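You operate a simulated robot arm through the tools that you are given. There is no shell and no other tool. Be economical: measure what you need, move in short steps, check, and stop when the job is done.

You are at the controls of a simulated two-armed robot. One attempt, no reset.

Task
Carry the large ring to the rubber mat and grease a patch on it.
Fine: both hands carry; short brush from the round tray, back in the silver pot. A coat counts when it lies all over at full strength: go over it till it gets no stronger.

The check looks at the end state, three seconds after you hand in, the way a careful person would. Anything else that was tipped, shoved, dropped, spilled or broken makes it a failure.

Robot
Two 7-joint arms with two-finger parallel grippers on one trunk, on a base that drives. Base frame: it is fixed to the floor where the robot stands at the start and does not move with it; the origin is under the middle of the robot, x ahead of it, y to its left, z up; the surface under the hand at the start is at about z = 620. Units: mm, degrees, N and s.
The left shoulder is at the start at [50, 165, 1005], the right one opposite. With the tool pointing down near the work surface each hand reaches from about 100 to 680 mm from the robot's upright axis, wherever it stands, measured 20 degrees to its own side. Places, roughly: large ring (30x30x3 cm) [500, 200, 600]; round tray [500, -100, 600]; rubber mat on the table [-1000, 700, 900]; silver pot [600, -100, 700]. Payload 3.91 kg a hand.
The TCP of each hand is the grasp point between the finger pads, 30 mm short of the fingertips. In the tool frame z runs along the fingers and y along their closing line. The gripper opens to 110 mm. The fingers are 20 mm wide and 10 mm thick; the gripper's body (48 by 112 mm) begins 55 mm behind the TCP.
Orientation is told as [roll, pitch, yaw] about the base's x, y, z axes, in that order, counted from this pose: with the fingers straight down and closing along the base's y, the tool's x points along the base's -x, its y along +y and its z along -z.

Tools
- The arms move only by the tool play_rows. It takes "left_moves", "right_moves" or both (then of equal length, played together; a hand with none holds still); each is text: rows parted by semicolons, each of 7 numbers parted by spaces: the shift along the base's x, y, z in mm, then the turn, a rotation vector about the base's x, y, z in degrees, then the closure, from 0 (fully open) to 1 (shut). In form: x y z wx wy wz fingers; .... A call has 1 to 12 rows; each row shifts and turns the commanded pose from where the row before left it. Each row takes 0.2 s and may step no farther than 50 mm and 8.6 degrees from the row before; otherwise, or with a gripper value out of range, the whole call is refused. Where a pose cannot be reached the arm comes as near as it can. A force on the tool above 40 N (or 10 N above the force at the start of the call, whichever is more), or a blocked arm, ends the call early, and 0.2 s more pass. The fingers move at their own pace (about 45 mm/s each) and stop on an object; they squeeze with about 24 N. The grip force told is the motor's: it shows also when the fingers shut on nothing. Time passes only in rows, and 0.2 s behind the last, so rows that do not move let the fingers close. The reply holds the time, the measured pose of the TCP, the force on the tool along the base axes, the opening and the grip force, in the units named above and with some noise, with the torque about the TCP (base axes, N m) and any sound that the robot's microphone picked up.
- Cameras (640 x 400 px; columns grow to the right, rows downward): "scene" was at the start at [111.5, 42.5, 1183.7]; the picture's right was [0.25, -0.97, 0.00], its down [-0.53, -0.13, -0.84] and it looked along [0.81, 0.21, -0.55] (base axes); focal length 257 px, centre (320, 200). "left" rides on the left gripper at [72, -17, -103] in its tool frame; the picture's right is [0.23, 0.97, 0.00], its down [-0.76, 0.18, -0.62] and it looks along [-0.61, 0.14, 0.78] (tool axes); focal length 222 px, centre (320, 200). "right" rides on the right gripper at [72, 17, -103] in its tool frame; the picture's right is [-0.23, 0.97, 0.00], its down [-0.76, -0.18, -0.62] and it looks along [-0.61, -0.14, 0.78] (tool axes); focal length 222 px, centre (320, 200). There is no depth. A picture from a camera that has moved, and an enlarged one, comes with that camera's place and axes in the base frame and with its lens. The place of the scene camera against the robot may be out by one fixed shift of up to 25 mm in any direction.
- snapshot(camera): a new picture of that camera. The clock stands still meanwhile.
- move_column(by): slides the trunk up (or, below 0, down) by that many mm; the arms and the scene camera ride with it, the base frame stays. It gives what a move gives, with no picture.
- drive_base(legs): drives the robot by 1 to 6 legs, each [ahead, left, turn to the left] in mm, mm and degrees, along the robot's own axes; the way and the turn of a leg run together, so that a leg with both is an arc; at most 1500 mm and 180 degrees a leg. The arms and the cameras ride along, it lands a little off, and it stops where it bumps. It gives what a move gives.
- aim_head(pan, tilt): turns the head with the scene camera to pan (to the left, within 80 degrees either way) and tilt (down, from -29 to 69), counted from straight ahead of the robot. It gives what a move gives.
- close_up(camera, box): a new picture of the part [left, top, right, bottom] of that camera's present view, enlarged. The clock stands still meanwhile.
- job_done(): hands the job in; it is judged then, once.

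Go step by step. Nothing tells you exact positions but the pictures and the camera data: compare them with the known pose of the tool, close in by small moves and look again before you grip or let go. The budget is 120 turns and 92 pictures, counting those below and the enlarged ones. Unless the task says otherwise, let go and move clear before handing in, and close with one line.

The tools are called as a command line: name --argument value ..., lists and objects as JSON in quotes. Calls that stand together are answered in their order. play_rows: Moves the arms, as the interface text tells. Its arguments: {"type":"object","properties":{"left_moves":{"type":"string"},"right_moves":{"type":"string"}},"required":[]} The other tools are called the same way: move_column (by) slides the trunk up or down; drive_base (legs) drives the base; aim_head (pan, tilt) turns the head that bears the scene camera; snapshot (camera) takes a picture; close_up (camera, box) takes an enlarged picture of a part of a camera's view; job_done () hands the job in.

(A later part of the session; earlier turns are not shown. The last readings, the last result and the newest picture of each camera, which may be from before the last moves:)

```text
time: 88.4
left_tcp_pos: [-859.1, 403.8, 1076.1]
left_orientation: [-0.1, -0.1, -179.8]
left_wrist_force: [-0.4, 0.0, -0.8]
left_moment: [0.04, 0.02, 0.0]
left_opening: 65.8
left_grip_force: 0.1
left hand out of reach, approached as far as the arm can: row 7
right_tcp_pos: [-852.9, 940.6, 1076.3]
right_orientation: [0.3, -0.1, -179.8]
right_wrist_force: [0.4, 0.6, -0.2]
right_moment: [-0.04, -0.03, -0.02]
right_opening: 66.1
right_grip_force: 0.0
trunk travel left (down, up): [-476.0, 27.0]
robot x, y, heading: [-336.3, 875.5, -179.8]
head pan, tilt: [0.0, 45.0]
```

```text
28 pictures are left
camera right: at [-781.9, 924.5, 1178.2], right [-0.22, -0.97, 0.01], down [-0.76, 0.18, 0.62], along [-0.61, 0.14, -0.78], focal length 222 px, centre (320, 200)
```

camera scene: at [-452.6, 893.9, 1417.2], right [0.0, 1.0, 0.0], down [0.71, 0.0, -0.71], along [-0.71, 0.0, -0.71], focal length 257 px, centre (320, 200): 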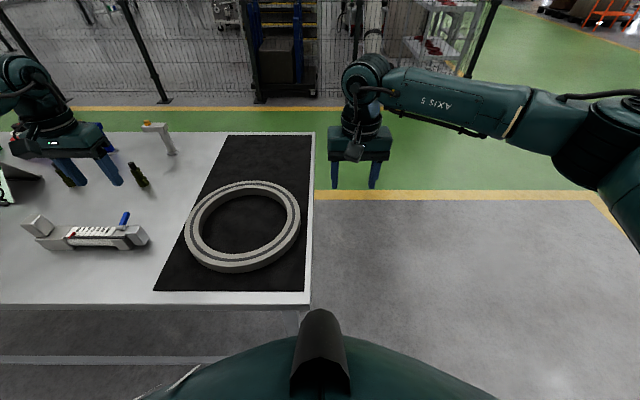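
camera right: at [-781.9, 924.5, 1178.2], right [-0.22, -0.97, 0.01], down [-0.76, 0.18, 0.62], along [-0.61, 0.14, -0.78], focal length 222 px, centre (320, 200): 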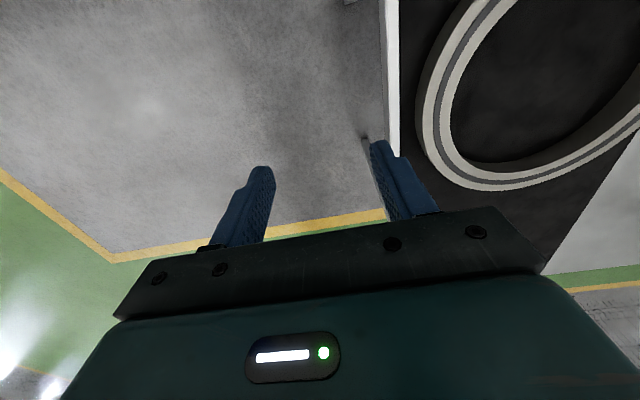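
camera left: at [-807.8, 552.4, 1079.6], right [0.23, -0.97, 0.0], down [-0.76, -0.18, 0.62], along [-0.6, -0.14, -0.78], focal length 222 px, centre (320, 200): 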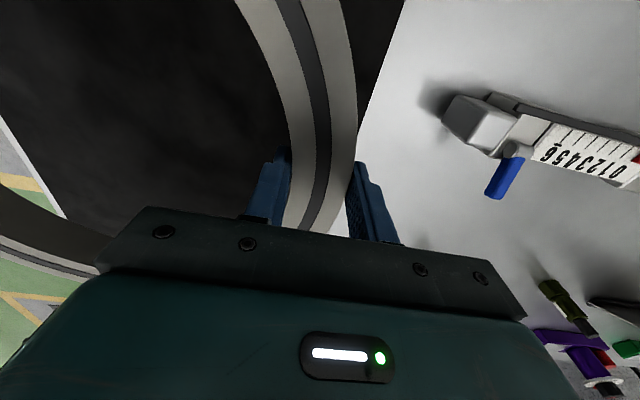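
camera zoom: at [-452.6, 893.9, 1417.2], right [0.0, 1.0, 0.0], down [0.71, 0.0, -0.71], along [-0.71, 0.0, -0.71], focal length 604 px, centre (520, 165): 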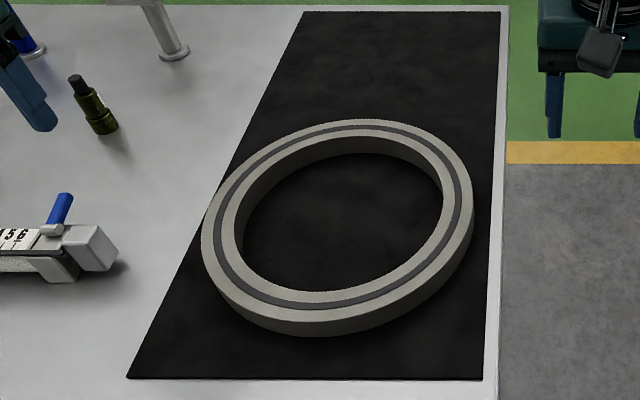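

No mark is obvious yet. I'll zoom once more on the ring at high magnification, and on the mat's free area.

close_up --camera "scene" --box '[180, 205, 305, 275]'

close_up --camera "scene" --box '[150, 240, 320, 310]'

```text
5.12 times, centred on (242, 240) of scene
camera zoom: at [-452.6, 893.9, 1417.2], right [0.0, 1.0, 0.0], down [0.71, 0.0, -0.71], along [-0.71, 0.0, -0.71], focal length 1314 px, centre (717, -5)
```

zoom: 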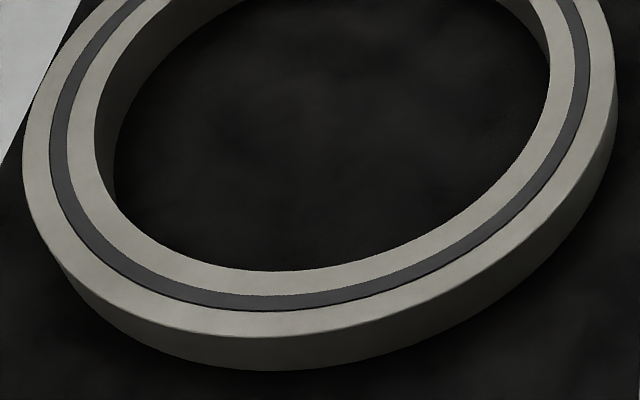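

```text
3.76 times, centred on (235, 275) of scene
camera zoom: at [-452.6, 893.9, 1417.2], right [0.0, 1.0, 0.0], down [0.71, 0.0, -0.71], along [-0.71, 0.0, -0.71], focal length 967 px, centre (640, -82)
```

zoom: 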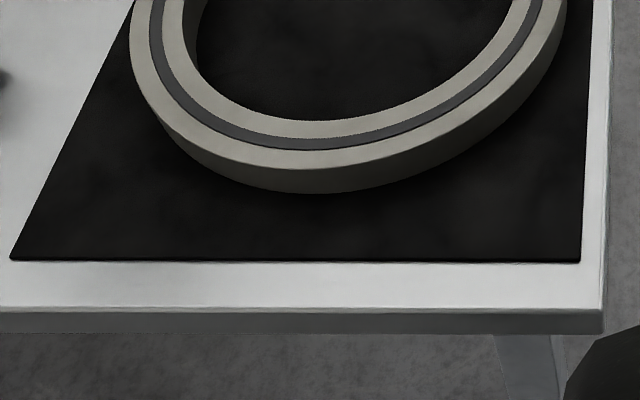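

There is no visible patch mark anywhere. I'll fetch the freshly loaded brush and bring it here to work on the ring on the mat, so I'm retracting and driving back to the bench.

play_rows --left_moves "10 30 20 0 0 0 0;10 35 20 0 0 0 0;10 35 20 0 0 0 0;10 30 0 0 0 0 0" --right_moves "10 0 20 0 0 0 0.4;10 0 20 0 0 0 0.4;10 0 20 0 0 0 0.4;10 0 0 0 0 0 0.4"

drive_base --legs '[[-60, 0, 0], [0, 0, -90], [-873, 0, 0], [0, 0, -90], [277, 0, 0]]'

aim_head --pan 0 --tilt 50

```text
time: 89.4
left_tcp_pos: [-817.4, 534.9, 1138.0]
left_orientation: [-0.2, 0.2, -179.7]
left_wrist_force: [0.2, 0.1, -0.1]
left_moment: [0.02, 0.01, 0.01]
left_opening: 109.9
left_grip_force: 0.1
right_tcp_pos: [-813.1, 941.3, 1135.9]
right_orientation: [0.1, -0.1, -179.8]
right_wrist_force: [-0.2, -0.1, -0.3]
right_moment: [-0.01, 0.02, 0.01]
right_opening: 65.9
right_grip_force: 0.1
trunk travel left (down, up): [-476.0, 27.0]
robot x, y, heading: [-335.1, 872.8, -179.6]
head pan, tilt: [0.0, 45.0]
```

```text
time: 103.7
left_tcp_pos: [473.9, 356.0, 1137.6]
left_orientation: [-0.2, 0.0, 1.2]
left_wrist_force: [0.0, -0.6, 0.6]
left_moment: [0.0, 0.0, 0.03]
left_opening: 110.1
left_grip_force: 0.0
right_tcp_pos: [476.9, -51.1, 1134.5]
right_orientation: [0.2, 0.0, 1.3]
right_wrist_force: [-0.4, -0.8, -0.3]
right_moment: [0.0, 0.04, 0.03]
right_opening: 66.0
right_grip_force: 0.0
trunk travel left (down, up): [-476.0, 27.0]
robot x, y, heading: [3.7, 8.2, 1.5]
head pan, tilt: [0.0, 45.0]
```

```text
time: 104.4
left_tcp_pos: [471.8, 354.7, 1136.1]
left_orientation: [-0.2, 0.1, 1.2]
left_wrist_force: [-0.6, 0.0, -0.1]
left_moment: [-0.01, 0.03, -0.01]
left_opening: 109.7
left_grip_force: 0.2
right_tcp_pos: [474.0, -51.3, 1135.5]
right_orientation: [0.2, -0.1, 1.3]
right_wrist_force: [-0.4, -0.4, -1.4]
right_moment: [0.04, 0.02, 0.0]
right_opening: 65.7
right_grip_force: 0.0
trunk travel left (down, up): [-476.0, 27.0]
robot x, y, heading: [-0.4, 2.2, 1.5]
head pan, tilt: [0.0, 50.0]
```

I'm back at the bench. Lowering the trunk and moving the right hand above the brush.

move_column --by -251

play_rows --right_moves "40 -10 -10 0 0 0 0.4;40 -10 -10 0 0 0 0.4;40 -10 -10 0 0 0 0.4;24 -6 -10 0 0 0 0.4"

snapshot --camera "right"

snapshot --camera "scene"

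```text
time: 107.0
left_tcp_pos: [471.8, 355.8, 885.2]
left_orientation: [-0.2, 0.1, 1.3]
left_wrist_force: [0.2, 0.8, 0.0]
left_moment: [-0.01, 0.0, 0.03]
left_opening: 109.8
left_grip_force: 0.0
right_tcp_pos: [475.5, -50.5, 883.9]
right_orientation: [0.2, -0.1, 1.3]
right_wrist_force: [-0.1, 0.0, 0.1]
right_moment: [-0.01, 0.01, 0.01]
right_opening: 66.0
right_grip_force: 0.0
trunk travel left (down, up): [-225.0, 278.0]
robot x, y, heading: [-3.4, 6.4, 1.4]
head pan, tilt: [0.0, 50.0]
```

```text
time: 108.0
left_tcp_pos: [472.4, 355.4, 884.9]
left_orientation: [-0.2, 0.1, 1.2]
left_wrist_force: [0.3, -0.2, -0.7]
left_moment: [0.01, -0.02, -0.02]
left_opening: 110.1
left_grip_force: 0.0
right_tcp_pos: [617.9, -86.2, 844.5]
right_orientation: [0.2, 0.1, 1.3]
right_wrist_force: [0.1, 0.6, 0.9]
right_moment: [-0.01, 0.0, -0.01]
right_opening: 66.1
right_grip_force: 0.1
trunk travel left (down, up): [-225.0, 278.0]
robot x, y, heading: [1.5, 6.0, 1.4]
head pan, tilt: [0.0, 50.0]
```

```text
25 pictures are left
camera right: at [545.0, -71.7, 947.4], right [0.2, 0.98, 0.0], down [0.77, -0.16, 0.62], along [0.61, -0.12, -0.78], focal length 222 px, centre (320, 200)
```

right: 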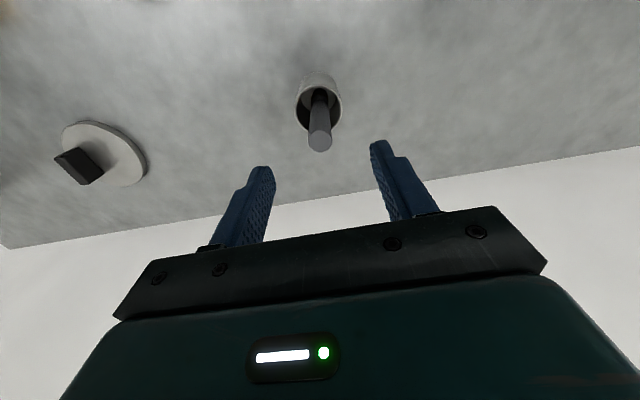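

```text
24 pictures are left
camera scene: at [101.4, 31.2, 1159.2], right [0.02, -1.0, 0.0], down [-0.77, -0.02, -0.64], along [0.64, 0.02, -0.77], focal length 257 px, centre (320, 200)
```

scene: 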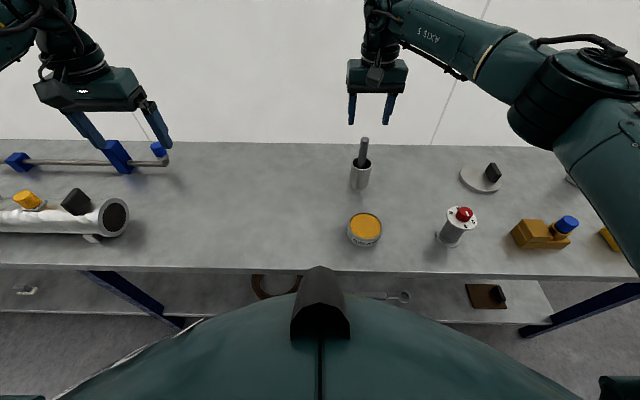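

The brush stands as I left it, top at about (625,-87). Gripping it now.

play_rows --right_moves "3 -1 -25 0 0 0 0.4;0 0 -30 0 0 0 0.4;0 0 -30 0 0 0 0.4;0 0 -14 0 0 0 0.4;0 0 0 0 0 0 0.7;0 0 0 0 0 0 1;0 0 0 0 0 0 1;0 0 0 0 0 0 1;0 0 0 0 0 0 1"

play_rows --right_moves "1 0 15 0 0 0 1;2 0 25 0 0 0 1;2 0 40 0 0 0 1;0 0 40 0 0 0 1;-35 0 10 0 0 0 1;-45 0 0 0 0 0 1;-45 0 -10 0 0 0 1;-42 0 -45 0 0 0 1"

close_up --camera "right" --box '[240, 30, 400, 130]'

```text
time: 110.0
left_tcp_pos: [473.5, 354.0, 884.8]
left_orientation: [-0.2, 0.1, 1.3]
left_wrist_force: [0.4, 0.3, -0.5]
left_moment: [-0.01, 0.0, 0.0]
left_opening: 109.9
left_grip_force: 0.0
right_tcp_pos: [623.4, -87.2, 744.6]
right_orientation: [0.2, 0.0, 1.3]
right_wrist_force: [-1.2, -0.1, -0.1]
right_moment: [0.01, 0.0, -0.01]
right_opening: 19.8
right_grip_force: 24.5
trunk travel left (down, up): [-225.0, 278.0]
robot x, y, heading: [-0.0, 5.5, 1.5]
head pan, tilt: [0.0, 50.0]
```

```text
refused: row 8 steps farther than a row can; nothing moved
```

```text
4.00 times, centred on (320, 80) of right
camera zoom: at [548.5, -72.6, 848.3], right [0.2, 0.98, 0.0], down [0.77, -0.16, 0.62], along [0.61, -0.12, -0.78], focal length 888 px, centre (320, 680)
```

zoom: 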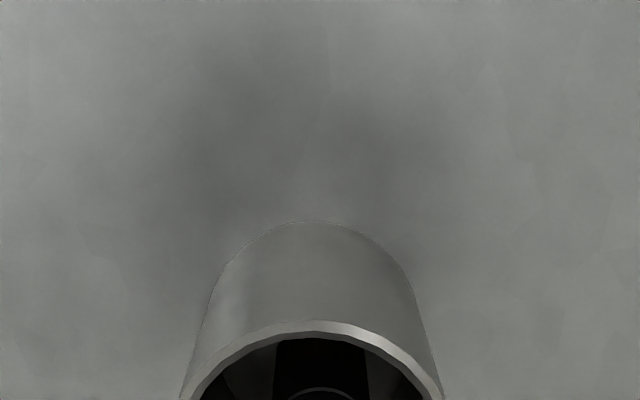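

Gripped; one row was too long, so I'll repeat the lift and the move to the tin with shorter steps.

play_rows --right_moves "1 0 15 0 0 0 1;2 0 25 0 0 0 1;2 0 40 0 0 0 1;0 0 40 0 0 0 1;-35 0 0 0 0 0 1;-45 0 0 0 0 0 1;-45 0 -10 0 0 0 1;-45 0 -20 0 0 0 1;0 0 -10 0 0 0 1"

close_up --camera "right" --box '[240, 30, 400, 130]'

```text
time: 112.0
left_tcp_pos: [472.6, 354.7, 885.9]
left_orientation: [-0.2, 0.0, 1.3]
left_wrist_force: [-0.8, -0.2, 0.2]
left_moment: [0.04, -0.02, -0.01]
left_opening: 110.0
left_grip_force: 0.0
right_tcp_pos: [458.4, -87.4, 825.1]
right_orientation: [0.2, 0.0, 1.3]
right_wrist_force: [-0.4, 0.5, -1.0]
right_moment: [0.04, 0.0, 0.02]
right_opening: 19.8
right_grip_force: 24.1
trunk travel left (down, up): [-225.0, 278.0]
robot x, y, heading: [-2.7, 6.7, 1.4]
head pan, tilt: [0.0, 50.0]
```

```text
4.00 times, centred on (320, 80) of right
camera zoom: at [384.0, -72.8, 927.7], right [0.21, 0.98, 0.0], down [0.77, -0.16, 0.62], along [0.61, -0.12, -0.78], focal length 888 px, centre (320, 680)
```

zoom: 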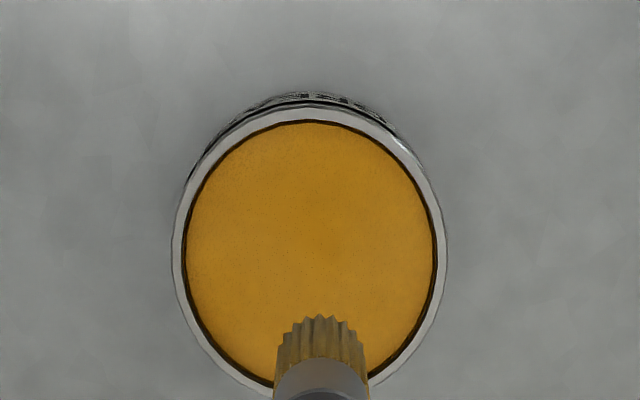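

The brush is over the tin. I'll dip gently, stir slightly, lift, raise the trunk, and back away.

play_rows --right_moves "-3 0 -20 0 0 0 1;0 0 -20 0 0 0 1;0 0 -10 0 0 0 1;0 0 -4 0 0 0 1;0 0 -1 0 0 0 1;-4 0 0 0 0 0 1;0 0 0 0 0 0 1;4 0 0 0 0 0 1;0 0 0 0 0 0 1;0 0 15 0 0 0 1;0 0 40 0 0 0 1;0 0 50 0 0 0 1"

close_up --camera "right" --box '[240, 30, 400, 130]'

move_column --by 270

drive_base --legs '[[-280, 0, 0], [0, 0, 88.6]]'

```text
time: 114.6
left_tcp_pos: [472.4, 354.5, 886.6]
left_orientation: [-0.2, 0.0, 1.4]
left_wrist_force: [-1.1, 0.3, 0.4]
left_moment: [0.02, 0.0, 0.03]
left_opening: 110.1
left_grip_force: 0.1
right_tcp_pos: [453.5, -88.5, 874.8]
right_orientation: [0.3, 0.0, 1.3]
right_wrist_force: [0.1, 0.1, -0.2]
right_moment: [0.02, 0.01, 0.0]
right_opening: 19.7
right_grip_force: 24.0
trunk travel left (down, up): [-225.0, 278.0]
robot x, y, heading: [-4.9, 8.1, 1.4]
head pan, tilt: [0.0, 50.0]
```

```text
4.00 times, centred on (320, 80) of right
camera zoom: at [380.3, -72.9, 978.0], right [0.21, 0.98, 0.0], down [0.77, -0.16, 0.62], along [0.61, -0.13, -0.78], focal length 888 px, centre (320, 680)
```

zoom: 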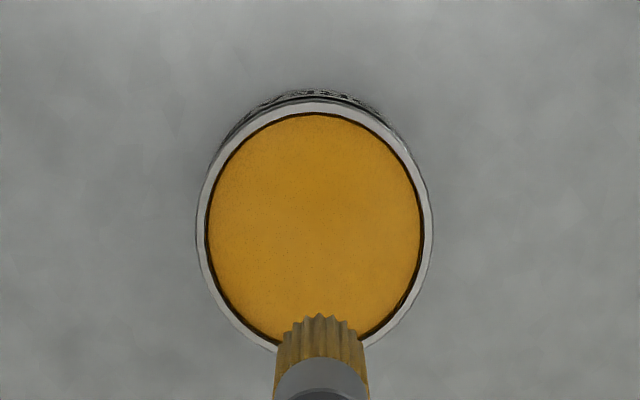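

```text
time: 117.3
left_tcp_pos: [473.1, 354.3, 1154.5]
left_orientation: [-0.2, 0.1, 1.3]
left_wrist_force: [1.5, 0.3, 0.8]
left_moment: [0.0, -0.02, 0.0]
left_opening: 110.1
left_grip_force: 0.1
right_tcp_pos: [455.4, -87.7, 1144.3]
right_orientation: [0.2, 0.0, 1.3]
right_wrist_force: [0.8, -1.3, -0.2]
right_moment: [-0.02, 0.0, -0.01]
right_opening: 19.7
right_grip_force: 24.2
trunk travel left (down, up): [-495.0, 8.0]
robot x, y, heading: [-2.0, 9.5, 1.4]
head pan, tilt: [0.0, 50.0]
```

```text
time: 123.0
left_tcp_pos: [-613.4, 487.6, 1155.2]
left_orientation: [-0.3, 0.1, 89.2]
left_wrist_force: [-0.5, 0.4, -0.2]
left_moment: [0.0, 0.01, 0.01]
left_opening: 110.2
left_grip_force: 0.0
right_tcp_pos: [-170.9, 452.9, 1144.7]
right_orientation: [0.2, 0.0, 89.2]
right_wrist_force: [-0.1, 0.5, -0.9]
right_moment: [-0.01, -0.01, -0.02]
right_opening: 19.8
right_grip_force: 23.8
trunk travel left (down, up): [-495.0, 8.0]
robot x, y, heading: [-283.3, 2.1, 89.5]
head pan, tilt: [0.0, 50.0]
```

Driving to face the near side of the ring on the mat.

drive_base --legs '[[720, 0, 0], [0, 0, 90.5], [50, 0, 0]]'

aim_head --pan 0 --tilt 50

snapshot --camera "scene"

```text
time: 131.3
left_tcp_pos: [-808.1, 390.5, 1155.0]
left_orientation: [-0.3, 0.1, 179.3]
left_wrist_force: [-0.2, -0.2, -1.1]
left_moment: [0.0, 0.0, 0.04]
left_opening: 110.0
left_grip_force: 0.0
right_tcp_pos: [-775.3, 832.6, 1144.6]
right_orientation: [0.2, 0.0, 179.3]
right_wrist_force: [-0.1, 0.3, -0.8]
right_moment: [0.04, -0.03, 0.02]
right_opening: 19.8
right_grip_force: 23.5
trunk travel left (down, up): [-495.0, 8.0]
robot x, y, heading: [-319.5, 725.6, 179.2]
head pan, tilt: [0.0, 50.0]
```

```text
time: 131.9
left_tcp_pos: [-806.8, 391.4, 1155.8]
left_orientation: [-0.1, 0.2, 179.3]
left_wrist_force: [-0.2, -0.5, 0.2]
left_moment: [-0.01, -0.03, -0.03]
left_opening: 110.0
left_grip_force: 0.1
right_tcp_pos: [-774.1, 833.4, 1144.5]
right_orientation: [0.3, 0.0, 179.3]
right_wrist_force: [-0.3, 0.4, -0.8]
right_moment: [-0.03, -0.02, 0.01]
right_opening: 19.6
right_grip_force: 23.4
trunk travel left (down, up): [-495.0, 8.0]
robot x, y, heading: [-321.9, 720.8, 179.4]
head pan, tilt: [0.0, 50.0]
```

```text
20 pictures are left
camera scene: at [-432.8, 743.6, 1429.2], right [0.01, 1.0, 0.0], down [0.77, -0.01, -0.64], along [-0.64, 0.01, -0.77], focal length 257 px, centre (320, 200)
```

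scene: 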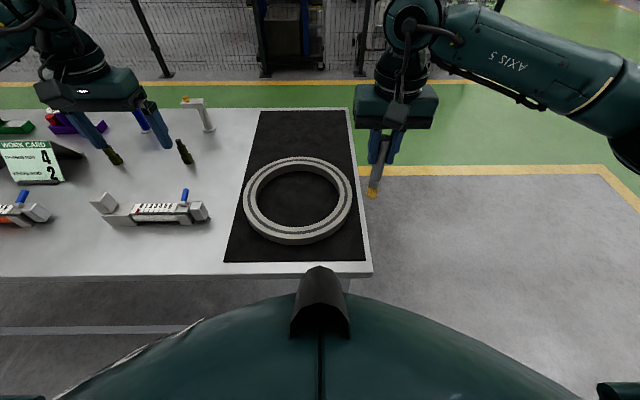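

I'm in position. I'll bring the brush over the ring's near face at (-761,667) and hover just above it.

play_rows --right_moves "0 -40 0 0 0 0 1;0 -40 -10 0 0 0 1;0 -40 -30 0 0 0 1;3 -43 -30 0 0 0 1;0 0 -30 0 0 0 1;0 0 -10 0 0 0 1"

close_up --camera "scene" --box '[240, 160, 360, 270]'

```text
refused: row 4 steps farther than a row can; nothing moved
```

```text
3.64 times, centred on (300, 215) of scene
camera zoom: at [-432.8, 743.6, 1429.2], right [0.01, 1.0, 0.0], down [0.77, -0.01, -0.64], along [-0.64, 0.01, -0.77], focal length 934 px, centre (393, 146)
```

zoom: 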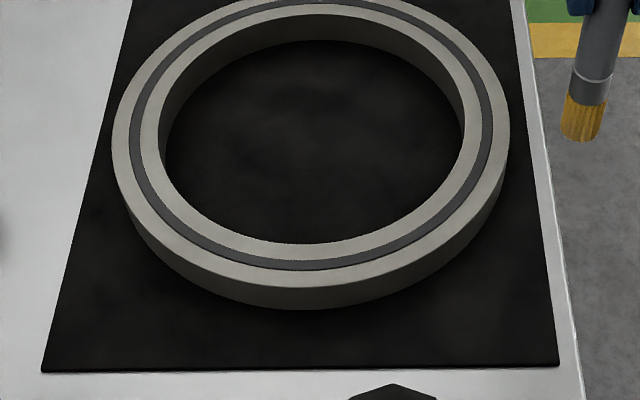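

A row was too long; resending with shorter steps.

play_rows --right_moves "0 -40 0 0 0 0 1;0 -40 -10 0 0 0 1;0 -40 -25 0 0 0 1;3 -40 -25 0 0 0 1;0 -3 -30 0 0 0 1;0 0 -20 0 0 0 1"

close_up --camera "scene" --box '[240, 180, 360, 270]'

```text
time: 133.3
left_tcp_pos: [-808.3, 390.8, 1155.5]
left_orientation: [-0.2, 0.0, 179.4]
left_wrist_force: [-0.6, 0.4, -0.1]
left_moment: [-0.01, -0.02, 0.0]
left_opening: 109.9
left_grip_force: 0.1
right_tcp_pos: [-770.9, 669.6, 1032.9]
right_orientation: [0.1, 0.0, 179.4]
right_wrist_force: [-0.1, -0.2, 0.2]
right_moment: [0.0, 0.01, 0.0]
right_opening: 19.8
right_grip_force: 24.1
trunk travel left (down, up): [-495.0, 8.0]
robot x, y, heading: [-328.0, 722.2, 179.5]
head pan, tilt: [0.0, 50.0]
```

```text
4.44 times, centred on (300, 225) of scene
camera zoom: at [-432.8, 743.2, 1429.2], right [0.01, 1.0, 0.0], down [0.77, -0.01, -0.64], along [-0.64, 0.01, -0.77], focal length 1141 px, centre (409, 89)
```

zoom: 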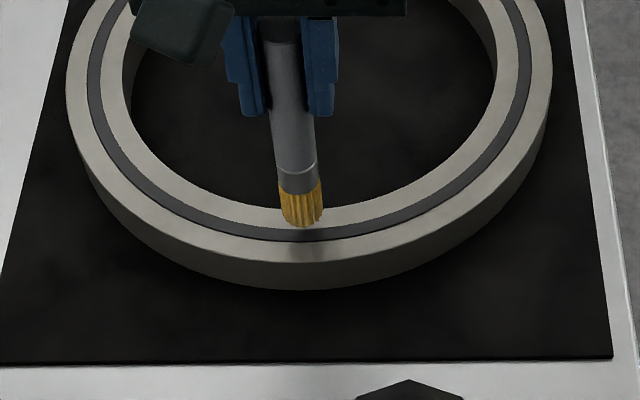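

The bristles are over the face's middle. I'll lower to light contact and stroke along the rim.

play_rows --right_moves "0 0 -12 0 0 0 1;0 0 -5 0 0 0 1;0 0 -2 0 0 0 1;0 0 -2 0 0 0 1"

```text
time: 134.3
left_tcp_pos: [-806.2, 392.0, 1157.7]
left_orientation: [-0.2, 0.1, 179.3]
left_wrist_force: [0.1, -0.1, -0.3]
left_moment: [-0.01, -0.01, 0.03]
left_opening: 110.2
left_grip_force: 0.0
right_tcp_pos: [-769.4, 670.6, 1016.7]
right_orientation: [0.3, -0.3, 179.3]
right_wrist_force: [1.0, 3.4, 20.2]
right_moment: [0.51, -0.17, -0.03]
right_opening: 19.8
right_grip_force: 23.7
trunk travel left (down, up): [-495.0, 8.0]
robot x, y, heading: [-323.6, 715.0, 179.4]
head pan, tilt: [0.0, 50.0]
```

In contact with about 20 N. I'll ease slightly and brush back and forth.

play_rows --right_moves "0 0 1.2 0 0 0 1;0 6 0 0 0 0 1;0 6 0 0 0 0 1;0 -6 0 0 0 0 1;0 -6 0 0 0 0 1;0 -6 0 0 0 0 1;0 -6 0 0 0 0 1;0 6 0 0 0 0 1;0 6 0 0 0 0 1;0 0 0 0 0 0 1"

play_rows --right_moves "0 0 10 0 0 0 1;0 0 20 0 0 0 1;-20 0 30 0 0 0 1;-40 0 20 0 0 0 1"

close_up --camera "scene" --box '[240, 180, 360, 270]'

```text
time: 136.5
left_tcp_pos: [-807.5, 390.9, 1155.2]
left_orientation: [-0.2, 0.0, 179.3]
left_wrist_force: [-0.4, 0.5, 1.0]
left_moment: [0.0, -0.01, 0.02]
left_opening: 110.2
left_grip_force: 0.0
right_tcp_pos: [-768.1, 669.1, 1015.2]
right_orientation: [0.4, 0.0, 179.5]
right_wrist_force: [1.0, -6.6, 13.9]
right_moment: [-0.73, -0.02, 0.04]
right_opening: 19.8
right_grip_force: 24.0
trunk travel left (down, up): [-495.0, 8.0]
robot x, y, heading: [-320.9, 719.8, 179.3]
head pan, tilt: [0.0, 50.0]
```

```text
time: 137.5
left_tcp_pos: [-808.0, 391.4, 1156.1]
left_orientation: [-0.3, 0.0, 179.2]
left_wrist_force: [0.5, 0.6, -0.6]
left_moment: [-0.01, 0.0, -0.01]
left_opening: 110.1
left_grip_force: 0.1
right_tcp_pos: [-830.9, 669.7, 1094.5]
right_orientation: [0.2, 0.0, 179.4]
right_wrist_force: [-0.1, -0.2, -0.2]
right_moment: [-0.04, 0.0, -0.02]
right_opening: 19.5
right_grip_force: 23.9
trunk travel left (down, up): [-495.0, 8.0]
robot x, y, heading: [-325.3, 718.7, 179.3]
head pan, tilt: [0.0, 50.0]
```

```text
4.44 times, centred on (300, 225) of scene
camera zoom: at [-433.1, 743.1, 1429.1], right [0.01, 1.0, 0.0], down [0.77, -0.01, -0.64], along [-0.64, 0.01, -0.77], focal length 1141 px, centre (409, 89)
```

zoom: 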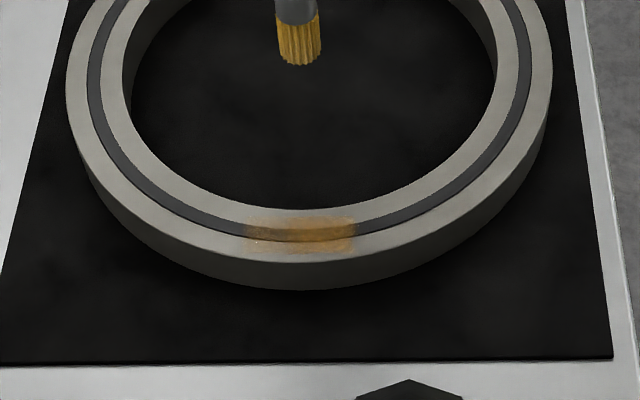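

It works here: a translucent amber patch has appeared on the ring's near face. I'll go over it repeatedly to bring it to full strength.

play_rows --right_moves "40 0 -20 0 0 0 1;20 0 -30 0 0 0 1;0 0 -20 0 0 0 1;0 -12 -10 0 0 0 1;0 6 0 0 0 0 1;0 6 0 0 0 0 1;0 6 0 0 0 0 1;0 6 0 0 0 0 1;0 -6 0 0 0 0 1;0 -6 0 0 0 0 1;0 -6 0 0 0 0 1;0 -6 0 0 0 0 1"

play_rows --right_moves "3 0 0 0 0 0 1;0 6 0 0 0 0 1;0 6 0 0 0 0 1;0 6 0 0 0 0 1;0 6 0 0 0 0 1;-6 0 0 0 0 0 1;0 -6 0 0 0 0 1;0 -6 0 0 0 0 1;0 -6 0 0 0 0 1;0 -6 0 0 0 0 1;3 0 0 0 0 0 1"

play_rows --right_moves "0 12 10 0 0 0 1;0 0 20 0 0 0 1;-20 0 30 0 0 0 1;-40 0 20 0 0 0 1"

close_up --camera "scene" --box '[270, 205, 330, 250]'

```text
time: 140.1
left_tcp_pos: [-806.8, 393.5, 1156.4]
left_orientation: [-0.1, 0.0, 179.3]
left_wrist_force: [-0.6, 1.1, 0.1]
left_moment: [0.0, 0.01, -0.02]
left_opening: 110.2
left_grip_force: 0.1
right_tcp_pos: [-770.0, 659.6, 1015.5]
right_orientation: [0.2, -0.1, 179.3]
right_wrist_force: [-0.8, 7.6, 16.3]
right_moment: [0.92, 0.13, 0.0]
right_opening: 19.9
right_grip_force: 24.5
trunk travel left (down, up): [-495.0, 8.0]
robot x, y, heading: [-321.5, 721.7, 179.3]
head pan, tilt: [0.0, 50.0]
```

```text
time: 142.5
left_tcp_pos: [-807.6, 392.3, 1156.0]
left_orientation: [-0.2, 0.0, 179.3]
left_wrist_force: [0.7, 0.3, 0.6]
left_moment: [0.01, 0.0, 0.01]
left_opening: 109.8
left_grip_force: 0.1
right_tcp_pos: [-771.5, 657.7, 1015.1]
right_orientation: [0.3, -0.2, 179.3]
right_wrist_force: [-5.6, 2.0, 11.6]
right_moment: [0.28, 0.68, -0.02]
right_opening: 19.7
right_grip_force: 24.0
trunk travel left (down, up): [-495.0, 8.0]
robot x, y, heading: [-323.6, 724.1, 179.3]
head pan, tilt: [0.0, 50.0]
```

```text
time: 143.5
left_tcp_pos: [-807.6, 391.7, 1155.0]
left_orientation: [-0.3, 0.1, 179.3]
left_wrist_force: [-0.3, -0.1, 0.3]
left_moment: [0.02, 0.01, 0.01]
left_opening: 109.9
left_grip_force: 0.1
right_tcp_pos: [-830.7, 669.5, 1095.6]
right_orientation: [0.2, 0.0, 179.4]
right_wrist_force: [-0.5, -0.9, -0.7]
right_moment: [0.0, -0.02, 0.03]
right_opening: 19.8
right_grip_force: 23.6
trunk travel left (down, up): [-495.0, 8.0]
robot x, y, heading: [-322.7, 721.8, 179.6]
head pan, tilt: [0.0, 50.0]
```

```text
8.89 times, centred on (300, 228) of scene
camera zoom: at [-433.2, 743.1, 1429.1], right [0.01, 1.0, 0.0], down [0.77, -0.01, -0.64], along [-0.64, 0.01, -0.77], focal length 2282 px, centre (498, -44)
```

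zoom: 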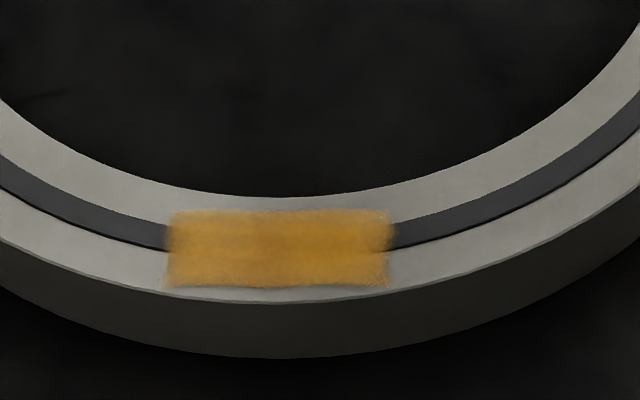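

The grease shows as a bounded rectangle, about 60 × 27 mm, with the ends and edges weaker. I'll brush it in three full-length lanes.

play_rows --right_moves "40 0 -20 0 0 0 1;13 -24 -30 0 0 0 1;0 0 -20 0 0 0 1;0 0 -10 0 0 0 1;0 8 0 0 0 0 1;0 8 0 0 0 0 1;0 8 0 0 0 0 1;0 8 0 0 0 0 1;0 8 0 0 0 0 1;0 8 0 0 0 0 1;7 0 0 0 0 0 1;0 0 0 0 0 0 1"

play_rows --right_moves "0 -8 0 0 0 0 1;0 -8 0 0 0 0 1;0 -8 0 0 0 0 1;0 -8 0 0 0 0 1;0 -8 0 0 0 0 1;0 -8 0 0 0 0 1"

play_rows --right_moves "6 0 0 0 0 0 1;0 8 0 0 0 0 1;0 8 0 0 0 0 1;0 8 0 0 0 0 1;0 8 0 0 0 0 1;0 8 0 0 0 0 1;0 8 0 0 0 0 1;-6 0 0 0 0 0 1"

play_rows --right_moves "0 -8 0 0 0 0 1;0 -8 0 0 0 0 1;0 -8 0 0 0 0 1;0 -8 0 0 0 0 1;0 -8 0 0 0 0 1;0 -8 0 0 0 0 1;0 24 10 0 0 0 1;0 0 20 0 0 0 1;-20 0 30 0 0 0 1;-40 0 20 0 0 0 1"

close_up --camera "scene" --box '[270, 205, 330, 250]'

```text
time: 146.1
left_tcp_pos: [-807.9, 390.4, 1155.8]
left_orientation: [-0.2, 0.2, 179.4]
left_wrist_force: [-0.4, 0.6, 0.2]
left_moment: [0.0, -0.04, 0.01]
left_opening: 110.2
left_grip_force: 0.1
right_tcp_pos: [-770.2, 693.8, 1015.2]
right_orientation: [0.2, -0.1, 179.2]
right_wrist_force: [-3.8, 0.7, 5.8]
right_moment: [0.11, 0.44, 0.01]
right_opening: 19.5
right_grip_force: 24.1
trunk travel left (down, up): [-495.0, 8.0]
robot x, y, heading: [-323.4, 723.4, 179.2]
head pan, tilt: [0.0, 50.0]
```

```text
time: 147.5
left_tcp_pos: [-806.0, 392.3, 1156.8]
left_orientation: [-0.1, -0.1, 179.3]
left_wrist_force: [0.1, -0.2, -0.1]
left_moment: [0.01, 0.01, -0.03]
left_opening: 109.9
left_grip_force: 0.1
right_tcp_pos: [-769.3, 645.8, 1016.0]
right_orientation: [0.5, -0.2, 179.2]
right_wrist_force: [-1.3, 2.7, 7.0]
right_moment: [0.33, 0.16, -0.04]
right_opening: 19.8
right_grip_force: 24.0
trunk travel left (down, up): [-495.0, 8.0]
robot x, y, heading: [-325.8, 718.1, 179.1]
head pan, tilt: [0.0, 50.0]
```

```text
time: 149.3
left_tcp_pos: [-807.1, 391.2, 1154.8]
left_orientation: [-0.2, 0.0, 179.3]
left_wrist_force: [0.0, -0.7, -0.1]
left_moment: [-0.02, 0.01, 0.02]
left_opening: 110.2
left_grip_force: 0.2
right_tcp_pos: [-769.9, 695.1, 1015.3]
right_orientation: [0.1, 0.1, 179.3]
right_wrist_force: [3.4, 0.7, 5.9]
right_moment: [0.1, -0.35, -0.02]
right_opening: 19.9
right_grip_force: 24.3
trunk travel left (down, up): [-495.0, 8.0]
robot x, y, heading: [-320.2, 721.4, 179.3]
head pan, tilt: [0.0, 50.0]
```

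```text
time: 151.5
left_tcp_pos: [-808.8, 391.4, 1154.3]
left_orientation: [-0.2, 0.1, 179.3]
left_wrist_force: [0.0, -0.4, -0.6]
left_moment: [-0.01, -0.02, 0.03]
left_opening: 110.2
left_grip_force: 0.1
right_tcp_pos: [-829.7, 671.2, 1093.8]
right_orientation: [0.2, 0.1, 179.4]
right_wrist_force: [-0.7, 0.8, -1.1]
right_moment: [-0.01, -0.03, 0.0]
right_opening: 19.7
right_grip_force: 23.8
trunk travel left (down, up): [-495.0, 8.0]
robot x, y, heading: [-320.3, 721.2, 179.4]
head pan, tilt: [0.0, 50.0]
```

```text
8.89 times, centred on (300, 228) of scene
camera zoom: at [-433.2, 743.0, 1429.1], right [0.01, 1.0, 0.0], down [0.77, -0.01, -0.64], along [-0.64, 0.01, -0.77], focal length 2282 px, centre (498, -44)
```

zoom: 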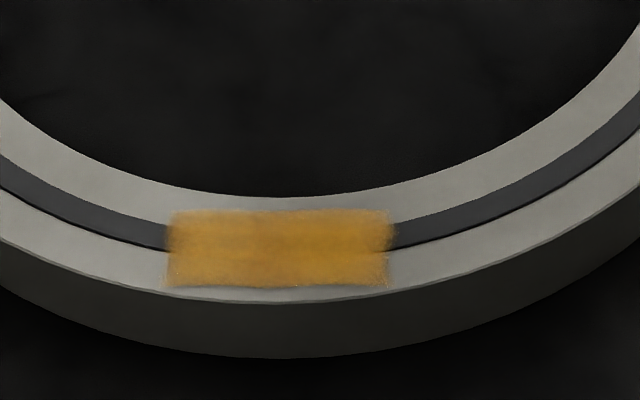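

The coat is now even over the rectangle, but I can't tell yet whether it is saturated. I'll make another full round, a little wider, and compare.

play_rows --right_moves "40 0 -20 0 0 0 1;12 -28 -30 0 0 0 1;0 0 -20 0 0 0 1;0 0 -11 0 0 0 1;0 8 0 0 0 0 1;0 8 0 0 0 0 1;0 8 0 0 0 0 1;0 8 0 0 0 0 1;0 8 0 0 0 0 1;0 8 0 0 0 0 1;0 8 0 0 0 0 1;8 0 0 0 0 0 1"

play_rows --right_moves "0 -8 0 0 0 0 1;0 -8 0 0 0 0 1;0 -8 0 0 0 0 1;0 -8 0 0 0 0 1;0 -8 0 0 0 0 1;0 -8 0 0 0 0 1;0 -8 0 0 0 0 1;6 0 0 0 0 0 1"

play_rows --right_moves "0 8 0 0 0 0 1;0 8 0 0 0 0 1;0 8 0 0 0 0 1;0 8 0 0 0 0 1;0 8 0 0 0 0 1;0 8 0 0 0 0 1;0 8 0 0 0 0 1;-9 0 0 0 0 0 1;0 -8 0 0 0 0 1;0 -8 0 0 0 0 1;0 -8 0 0 0 0 1"

play_rows --right_moves "0 -8 0 0 0 0 1;0 -8 0 0 0 0 1;0 -8 0 0 0 0 1;0 -8 0 0 0 0 1;3 28 11 0 0 0 1;0 0 20 0 0 0 1;-20 0 30 0 0 0 1;-40 0 20 0 0 0 1"

close_up --camera "scene" --box '[270, 205, 330, 250]'

```text
time: 154.1
left_tcp_pos: [-807.3, 391.1, 1154.6]
left_orientation: [-0.2, 0.0, 179.3]
left_wrist_force: [0.0, -0.9, -0.1]
left_moment: [-0.01, -0.01, -0.02]
left_opening: 110.3
left_grip_force: 0.1
right_tcp_pos: [-771.5, 699.2, 1014.5]
right_orientation: [0.1, -0.4, 179.1]
right_wrist_force: [-8.0, -2.5, 16.5]
right_moment: [-0.21, 0.83, 0.03]
right_opening: 19.6
right_grip_force: 23.8
trunk travel left (down, up): [-495.0, 8.0]
robot x, y, heading: [-323.3, 721.9, 179.1]
head pan, tilt: [0.0, 50.0]
```

```text
time: 155.9
left_tcp_pos: [-807.4, 391.0, 1156.1]
left_orientation: [-0.1, 0.0, 179.4]
left_wrist_force: [0.2, -0.2, -0.2]
left_moment: [-0.01, 0.02, 0.02]
left_opening: 109.9
left_grip_force: 0.0
right_tcp_pos: [-765.0, 641.0, 1014.2]
right_orientation: [0.4, -0.2, 179.3]
right_wrist_force: [-7.1, 1.2, 15.4]
right_moment: [0.25, 0.79, -0.01]
right_opening: 19.8
right_grip_force: 24.3
trunk travel left (down, up): [-495.0, 8.0]
robot x, y, heading: [-324.9, 719.8, 179.6]
head pan, tilt: [0.0, 50.0]
```

```text
time: 158.3
left_tcp_pos: [-806.9, 391.3, 1156.8]
left_orientation: [0.0, -0.1, 179.3]
left_wrist_force: [-0.7, -0.9, 0.7]
left_moment: [0.0, 0.02, -0.01]
left_opening: 109.6
left_grip_force: 0.0
right_tcp_pos: [-773.8, 674.5, 1014.4]
right_orientation: [0.1, -0.1, 179.2]
right_wrist_force: [0.4, 3.7, 9.7]
right_moment: [0.47, 0.02, 0.04]
right_opening: 19.6
right_grip_force: 24.4
trunk travel left (down, up): [-495.0, 8.0]
robot x, y, heading: [-319.5, 718.4, 179.3]
head pan, tilt: [0.0, 50.0]
```

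```text
time: 160.1
left_tcp_pos: [-808.4, 390.4, 1154.9]
left_orientation: [-0.2, 0.1, 179.4]
left_wrist_force: [0.2, -0.6, -0.4]
left_moment: [0.02, -0.03, -0.01]
left_opening: 109.9
left_grip_force: 0.1
right_tcp_pos: [-830.4, 670.8, 1095.4]
right_orientation: [0.2, 0.0, 179.5]
right_wrist_force: [-0.7, -0.1, 0.1]
right_moment: [0.04, -0.03, -0.02]
right_opening: 19.7
right_grip_force: 23.9
trunk travel left (down, up): [-495.0, 8.0]
robot x, y, heading: [-322.1, 720.3, 179.1]
head pan, tilt: [0.0, 50.0]
```

```text
8.89 times, centred on (300, 228) of scene
camera zoom: at [-433.2, 742.9, 1429.1], right [0.01, 1.0, 0.0], down [0.77, -0.01, -0.64], along [-0.64, 0.01, -0.77], focal length 2282 px, centre (498, -44)
```

zoom: 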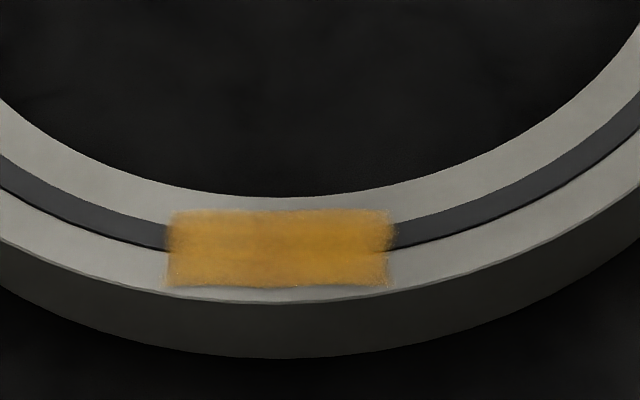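

The coat looks unchanged from the last round. I'll check whether the brush still carries grease.

close_up --camera "scene" --box '[255, 165, 345, 245]'

```text
5.00 times, centred on (300, 205) of scene
camera zoom: at [-433.2, 742.9, 1429.1], right [0.01, 1.0, 0.0], down [0.77, -0.01, -0.64], along [-0.64, 0.01, -0.77], focal length 1284 px, centre (420, 175)
```

zoom: 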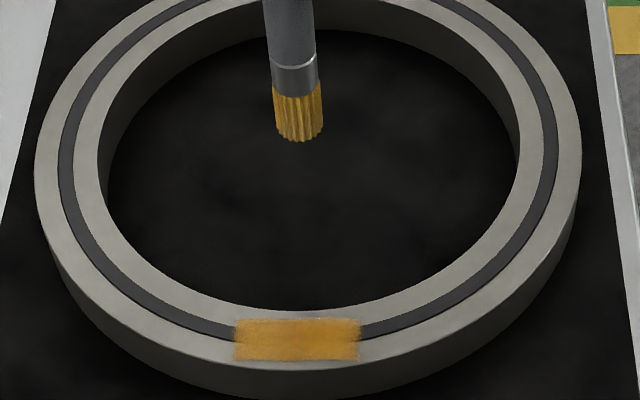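

The brush is still loaded. I'll do one more round over the edges, ends and middle, then compare again.

play_rows --right_moves "40 0 -20 0 0 0 1;10 -28 -30 0 0 0 1;0 0 -20 0 0 0 1;0 0 -11 0 0 0 1;0 7 0 0 0 0 1;0 7 0 0 0 0 1;0 7 0 0 0 0 1;0 7 0 0 0 0 1;0 7 0 0 0 0 1;0 7 0 0 0 0 1;0 7 0 0 0 0 1;0 7 0 0 0 0 1"

play_rows --right_moves "6 0 0 0 0 0 1;6 0 0 0 0 0 1;5 0 0 0 0 0 1;0 -7 0 0 0 0 1;0 -7 0 0 0 0 1;0 -7 0 0 0 0 1;0 -7 0 0 0 0 1;0 -7 0 0 0 0 1;0 -7 0 0 0 0 1;0 -7 0 0 0 0 1;0 -7 0 0 0 0 1;-5 0 0 0 0 0 1"

play_rows --right_moves "-8 0 0 0 0 0 1;5 0 0 0 0 0 1;0 7 0 0 0 0 1;0 7 0 0 0 0 1;0 7 0 0 0 0 1;0 7 0 0 0 0 1;0 7 0 0 0 0 1;0 7 0 0 0 0 1;0 7 0 0 0 0 1;0 7 0 0 0 0 1"

play_rows --right_moves "4 -7 0 0 0 0 1;0 -7 0 0 0 0 1;0 -7 0 0 0 0 1;0 -7 0 0 0 0 1;0 -7 0 0 0 0 1;0 -7 0 0 0 0 1;0 -7 0 0 0 0 1;0 -7 0 0 0 0 1;-3 28 11 0 0 0 1;0 0 20 0 0 0 1;-20 0 30 0 0 0 1;-40 0 20 0 0 0 1"

close_up --camera "scene" --box '[270, 205, 330, 250]'

```text
time: 162.7
left_tcp_pos: [-807.5, 391.2, 1154.9]
left_orientation: [-0.1, 0.1, 179.4]
left_wrist_force: [-0.2, 0.4, -0.3]
left_moment: [-0.03, -0.01, 0.0]
left_opening: 110.3
left_grip_force: 0.0
right_tcp_pos: [-780.0, 698.2, 1015.2]
right_orientation: [0.2, -0.1, 179.2]
right_wrist_force: [0.4, -0.1, 1.0]
right_moment: [0.04, 0.01, 0.02]
right_opening: 19.8
right_grip_force: 24.5
trunk travel left (down, up): [-495.0, 8.0]
robot x, y, heading: [-321.4, 718.1, 179.2]
head pan, tilt: [0.0, 50.0]
```

```text
time: 165.3
left_tcp_pos: [-807.1, 391.2, 1156.2]
left_orientation: [-0.2, 0.0, 179.3]
left_wrist_force: [0.9, -0.2, -0.9]
left_moment: [0.0, 0.02, -0.01]
left_opening: 110.0
left_grip_force: 0.1
right_tcp_pos: [-766.6, 641.3, 1014.4]
right_orientation: [0.4, 0.0, 179.3]
right_wrist_force: [2.8, 0.7, 7.4]
right_moment: [0.0, -0.46, -0.03]
right_opening: 19.7
right_grip_force: 23.8
trunk travel left (down, up): [-495.0, 8.0]
robot x, y, heading: [-321.1, 721.6, 179.2]
head pan, tilt: [0.0, 50.0]
```

```text
time: 167.5
left_tcp_pos: [-807.0, 390.3, 1155.2]
left_orientation: [-0.3, 0.0, 179.3]
left_wrist_force: [-0.4, 0.2, 0.1]
left_moment: [0.03, 0.01, 0.02]
left_opening: 109.9
left_grip_force: 0.1
right_tcp_pos: [-770.7, 697.9, 1013.9]
right_orientation: [0.2, -0.1, 179.3]
right_wrist_force: [0.8, -1.6, 4.7]
right_moment: [-0.19, -0.05, -0.01]
right_opening: 19.9
right_grip_force: 23.7
trunk travel left (down, up): [-495.0, 8.0]
robot x, y, heading: [-320.6, 721.7, 179.4]
head pan, tilt: [0.0, 50.0]
```

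```text
time: 170.1
left_tcp_pos: [-807.7, 391.0, 1155.6]
left_orientation: [-0.2, 0.1, 179.3]
left_wrist_force: [0.5, -1.1, 0.2]
left_moment: [0.03, -0.03, -0.02]
left_opening: 109.8
left_grip_force: 0.1
right_tcp_pos: [-830.3, 668.9, 1096.3]
right_orientation: [0.2, -0.1, 179.3]
right_wrist_force: [-0.1, 0.1, -0.2]
right_moment: [0.0, -0.02, -0.02]
right_opening: 19.8
right_grip_force: 23.4
trunk travel left (down, up): [-495.0, 8.0]
robot x, y, heading: [-322.4, 722.0, 179.3]
head pan, tilt: [0.0, 50.0]
```

```text
8.89 times, centred on (300, 228) of scene
camera zoom: at [-433.2, 742.9, 1429.1], right [0.01, 1.0, 0.0], down [0.77, -0.01, -0.64], along [-0.64, 0.01, -0.77], focal length 2282 px, centre (498, -44)
```

zoom: 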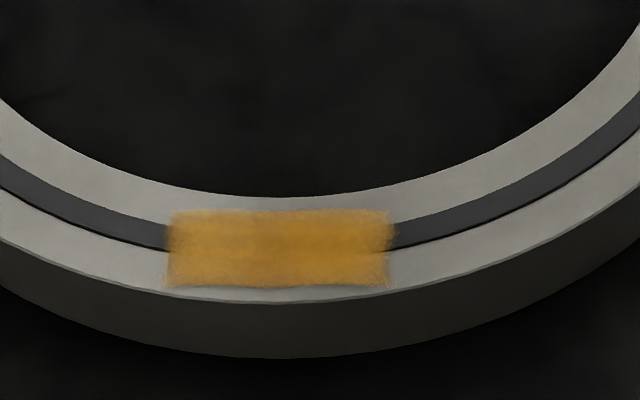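

The coat is even and got no stronger. I'll retract and take the brush back to the silver pot.

play_rows --right_moves "10 30 20 0 0 0 1;10 40 20 0 0 0 1;10 40 10 0 0 0 1;10 40 0 0 0 0 1"

drive_base --legs '[[-40, 0, 0], [0, 0, -89.6], [-721, 0, 0], [0, 0, -89.6], [281, 0, 0]]'

move_column --by -270

```text
time: 171.1
left_tcp_pos: [-806.8, 391.5, 1155.1]
left_orientation: [-0.1, 0.1, 179.3]
left_wrist_force: [-0.1, 0.2, 0.1]
left_moment: [-0.03, -0.02, 0.0]
left_opening: 110.2
left_grip_force: 0.1
right_tcp_pos: [-789.2, 822.0, 1146.1]
right_orientation: [0.3, 0.0, 179.3]
right_wrist_force: [0.0, -0.5, -0.4]
right_moment: [-0.03, 0.02, 0.01]
right_opening: 19.8
right_grip_force: 24.4
trunk travel left (down, up): [-495.0, 8.0]
robot x, y, heading: [-322.2, 721.4, 179.4]
head pan, tilt: [0.0, 50.0]
```

```text
time: 184.7
left_tcp_pos: [475.2, 330.0, 1155.7]
left_orientation: [-0.2, 0.1, 0.1]
left_wrist_force: [0.1, 0.1, 0.2]
left_moment: [0.01, 0.04, 0.02]
left_opening: 109.9
left_grip_force: 0.0
right_tcp_pos: [463.1, -98.4, 1144.5]
right_orientation: [0.3, 0.0, 0.0]
right_wrist_force: [0.1, 1.2, -0.3]
right_moment: [0.01, -0.01, 0.0]
right_opening: 19.6
right_grip_force: 23.8
trunk travel left (down, up): [-495.0, 8.0]
robot x, y, heading: [-7.2, -5.2, 0.3]
head pan, tilt: [0.0, 50.0]
```

```text
time: 187.5
left_tcp_pos: [473.5, 329.2, 886.2]
left_orientation: [-0.2, 0.0, 0.0]
left_wrist_force: [0.4, 0.0, 0.9]
left_moment: [0.0, 0.0, 0.02]
left_opening: 110.1
left_grip_force: 0.0
right_tcp_pos: [461.9, -98.4, 875.4]
right_orientation: [0.2, 0.0, 0.1]
right_wrist_force: [0.0, -0.4, 0.2]
right_moment: [0.0, 0.0, -0.03]
right_opening: 19.8
right_grip_force: 23.9
trunk travel left (down, up): [-225.0, 278.0]
robot x, y, heading: [-8.5, -7.3, 0.1]
head pan, tilt: [0.0, 50.0]
```

Moving the brush over the pot for a check before lowering it.

play_rows --right_moves "40 3 2 0 0 0 1;40 3 0 0 0 0 1;40 3 0 0 0 0 1;37 1 0 0 0 0 1;0 0 0 0 0 0 1"

close_up --camera "right" --box '[240, 50, 400, 150]'

close_up --camera "scene" --box '[300, 80, 420, 205]'

```text
time: 188.7
left_tcp_pos: [473.9, 330.9, 885.2]
left_orientation: [-0.2, 0.0, 0.0]
left_wrist_force: [-0.2, 0.1, 0.8]
left_moment: [0.02, 0.03, -0.03]
left_opening: 109.8
left_grip_force: 0.1
right_tcp_pos: [618.8, -89.0, 876.8]
right_orientation: [0.2, 0.0, 0.1]
right_wrist_force: [-0.2, 0.3, 0.3]
right_moment: [0.01, -0.03, 0.01]
right_opening: 19.7
right_grip_force: 23.5
trunk travel left (down, up): [-225.0, 278.0]
robot x, y, heading: [-9.9, -2.6, 0.3]
head pan, tilt: [0.0, 50.0]
```

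```text
4.00 times, centred on (320, 100) of right
camera zoom: at [545.8, -72.0, 980.4], right [0.23, 0.97, 0.0], down [0.76, -0.18, 0.62], along [0.61, -0.14, -0.78], focal length 888 px, centre (320, 600)
```

zoom: 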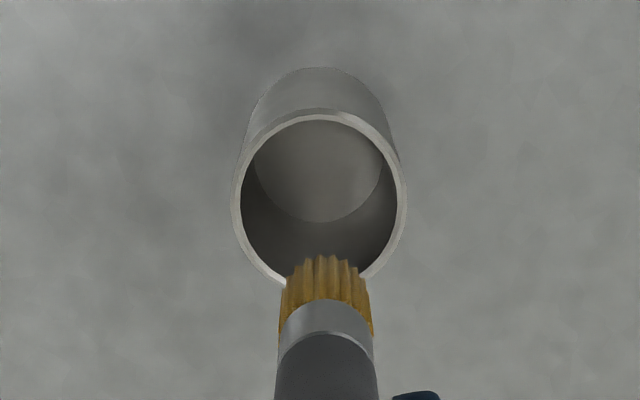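

```text
3.20 times, centred on (360, 142) of scene
camera zoom: at [95.4, 14.5, 1159.2], right [0.0, -1.0, 0.0], down [-0.77, 0.0, -0.64], along [0.64, 0.0, -0.77], focal length 822 px, centre (192, 384)
```

zoom: 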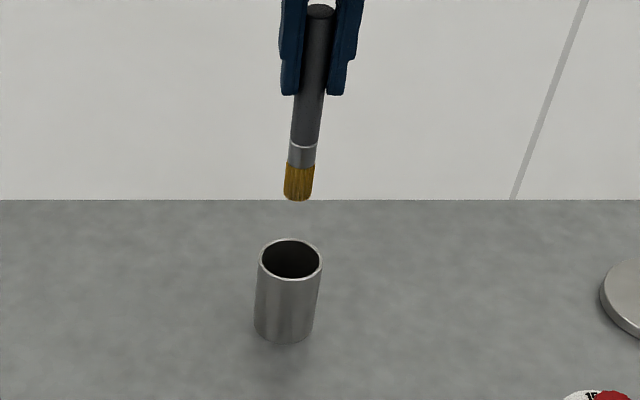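

The bristles sit over the pot's centre. Lowering.

play_rows --right_moves "0 0 -40 0 0 0 1;0 0 -30 0 0 0 1;0 0 -25 0 0 0 1;0 0 -15 0 0 0 1;0 0 -10 0 0 0 1;0 0 -7 0 0 0 1;0 0 -4 0 0 0 1"

close_up --camera "scene" --box '[300, 80, 420, 205]'

```text
time: 190.3
left_tcp_pos: [474.7, 330.6, 885.9]
left_orientation: [-0.2, 0.0, 0.0]
left_wrist_force: [0.2, 0.8, -0.7]
left_moment: [-0.02, -0.01, -0.02]
left_opening: 110.1
left_grip_force: 0.2
right_tcp_pos: [619.5, -89.4, 745.5]
right_orientation: [0.2, -0.2, 0.0]
right_wrist_force: [0.0, -0.2, -0.8]
right_moment: [0.03, -0.03, -0.02]
right_opening: 19.7
right_grip_force: 23.7
trunk travel left (down, up): [-225.0, 278.0]
robot x, y, heading: [-6.9, -5.9, 0.2]
head pan, tilt: [0.0, 50.0]
```

```text
3.20 times, centred on (360, 142) of scene
camera zoom: at [95.4, 14.6, 1159.2], right [0.0, -1.0, 0.0], down [-0.77, 0.0, -0.64], along [0.64, 0.0, -0.77], focal length 822 px, centre (192, 384)
```

zoom: 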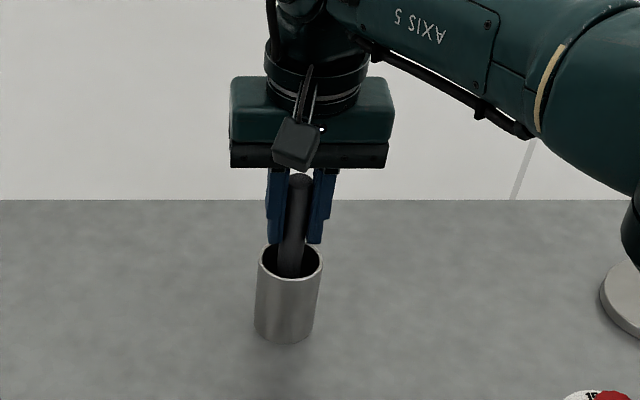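

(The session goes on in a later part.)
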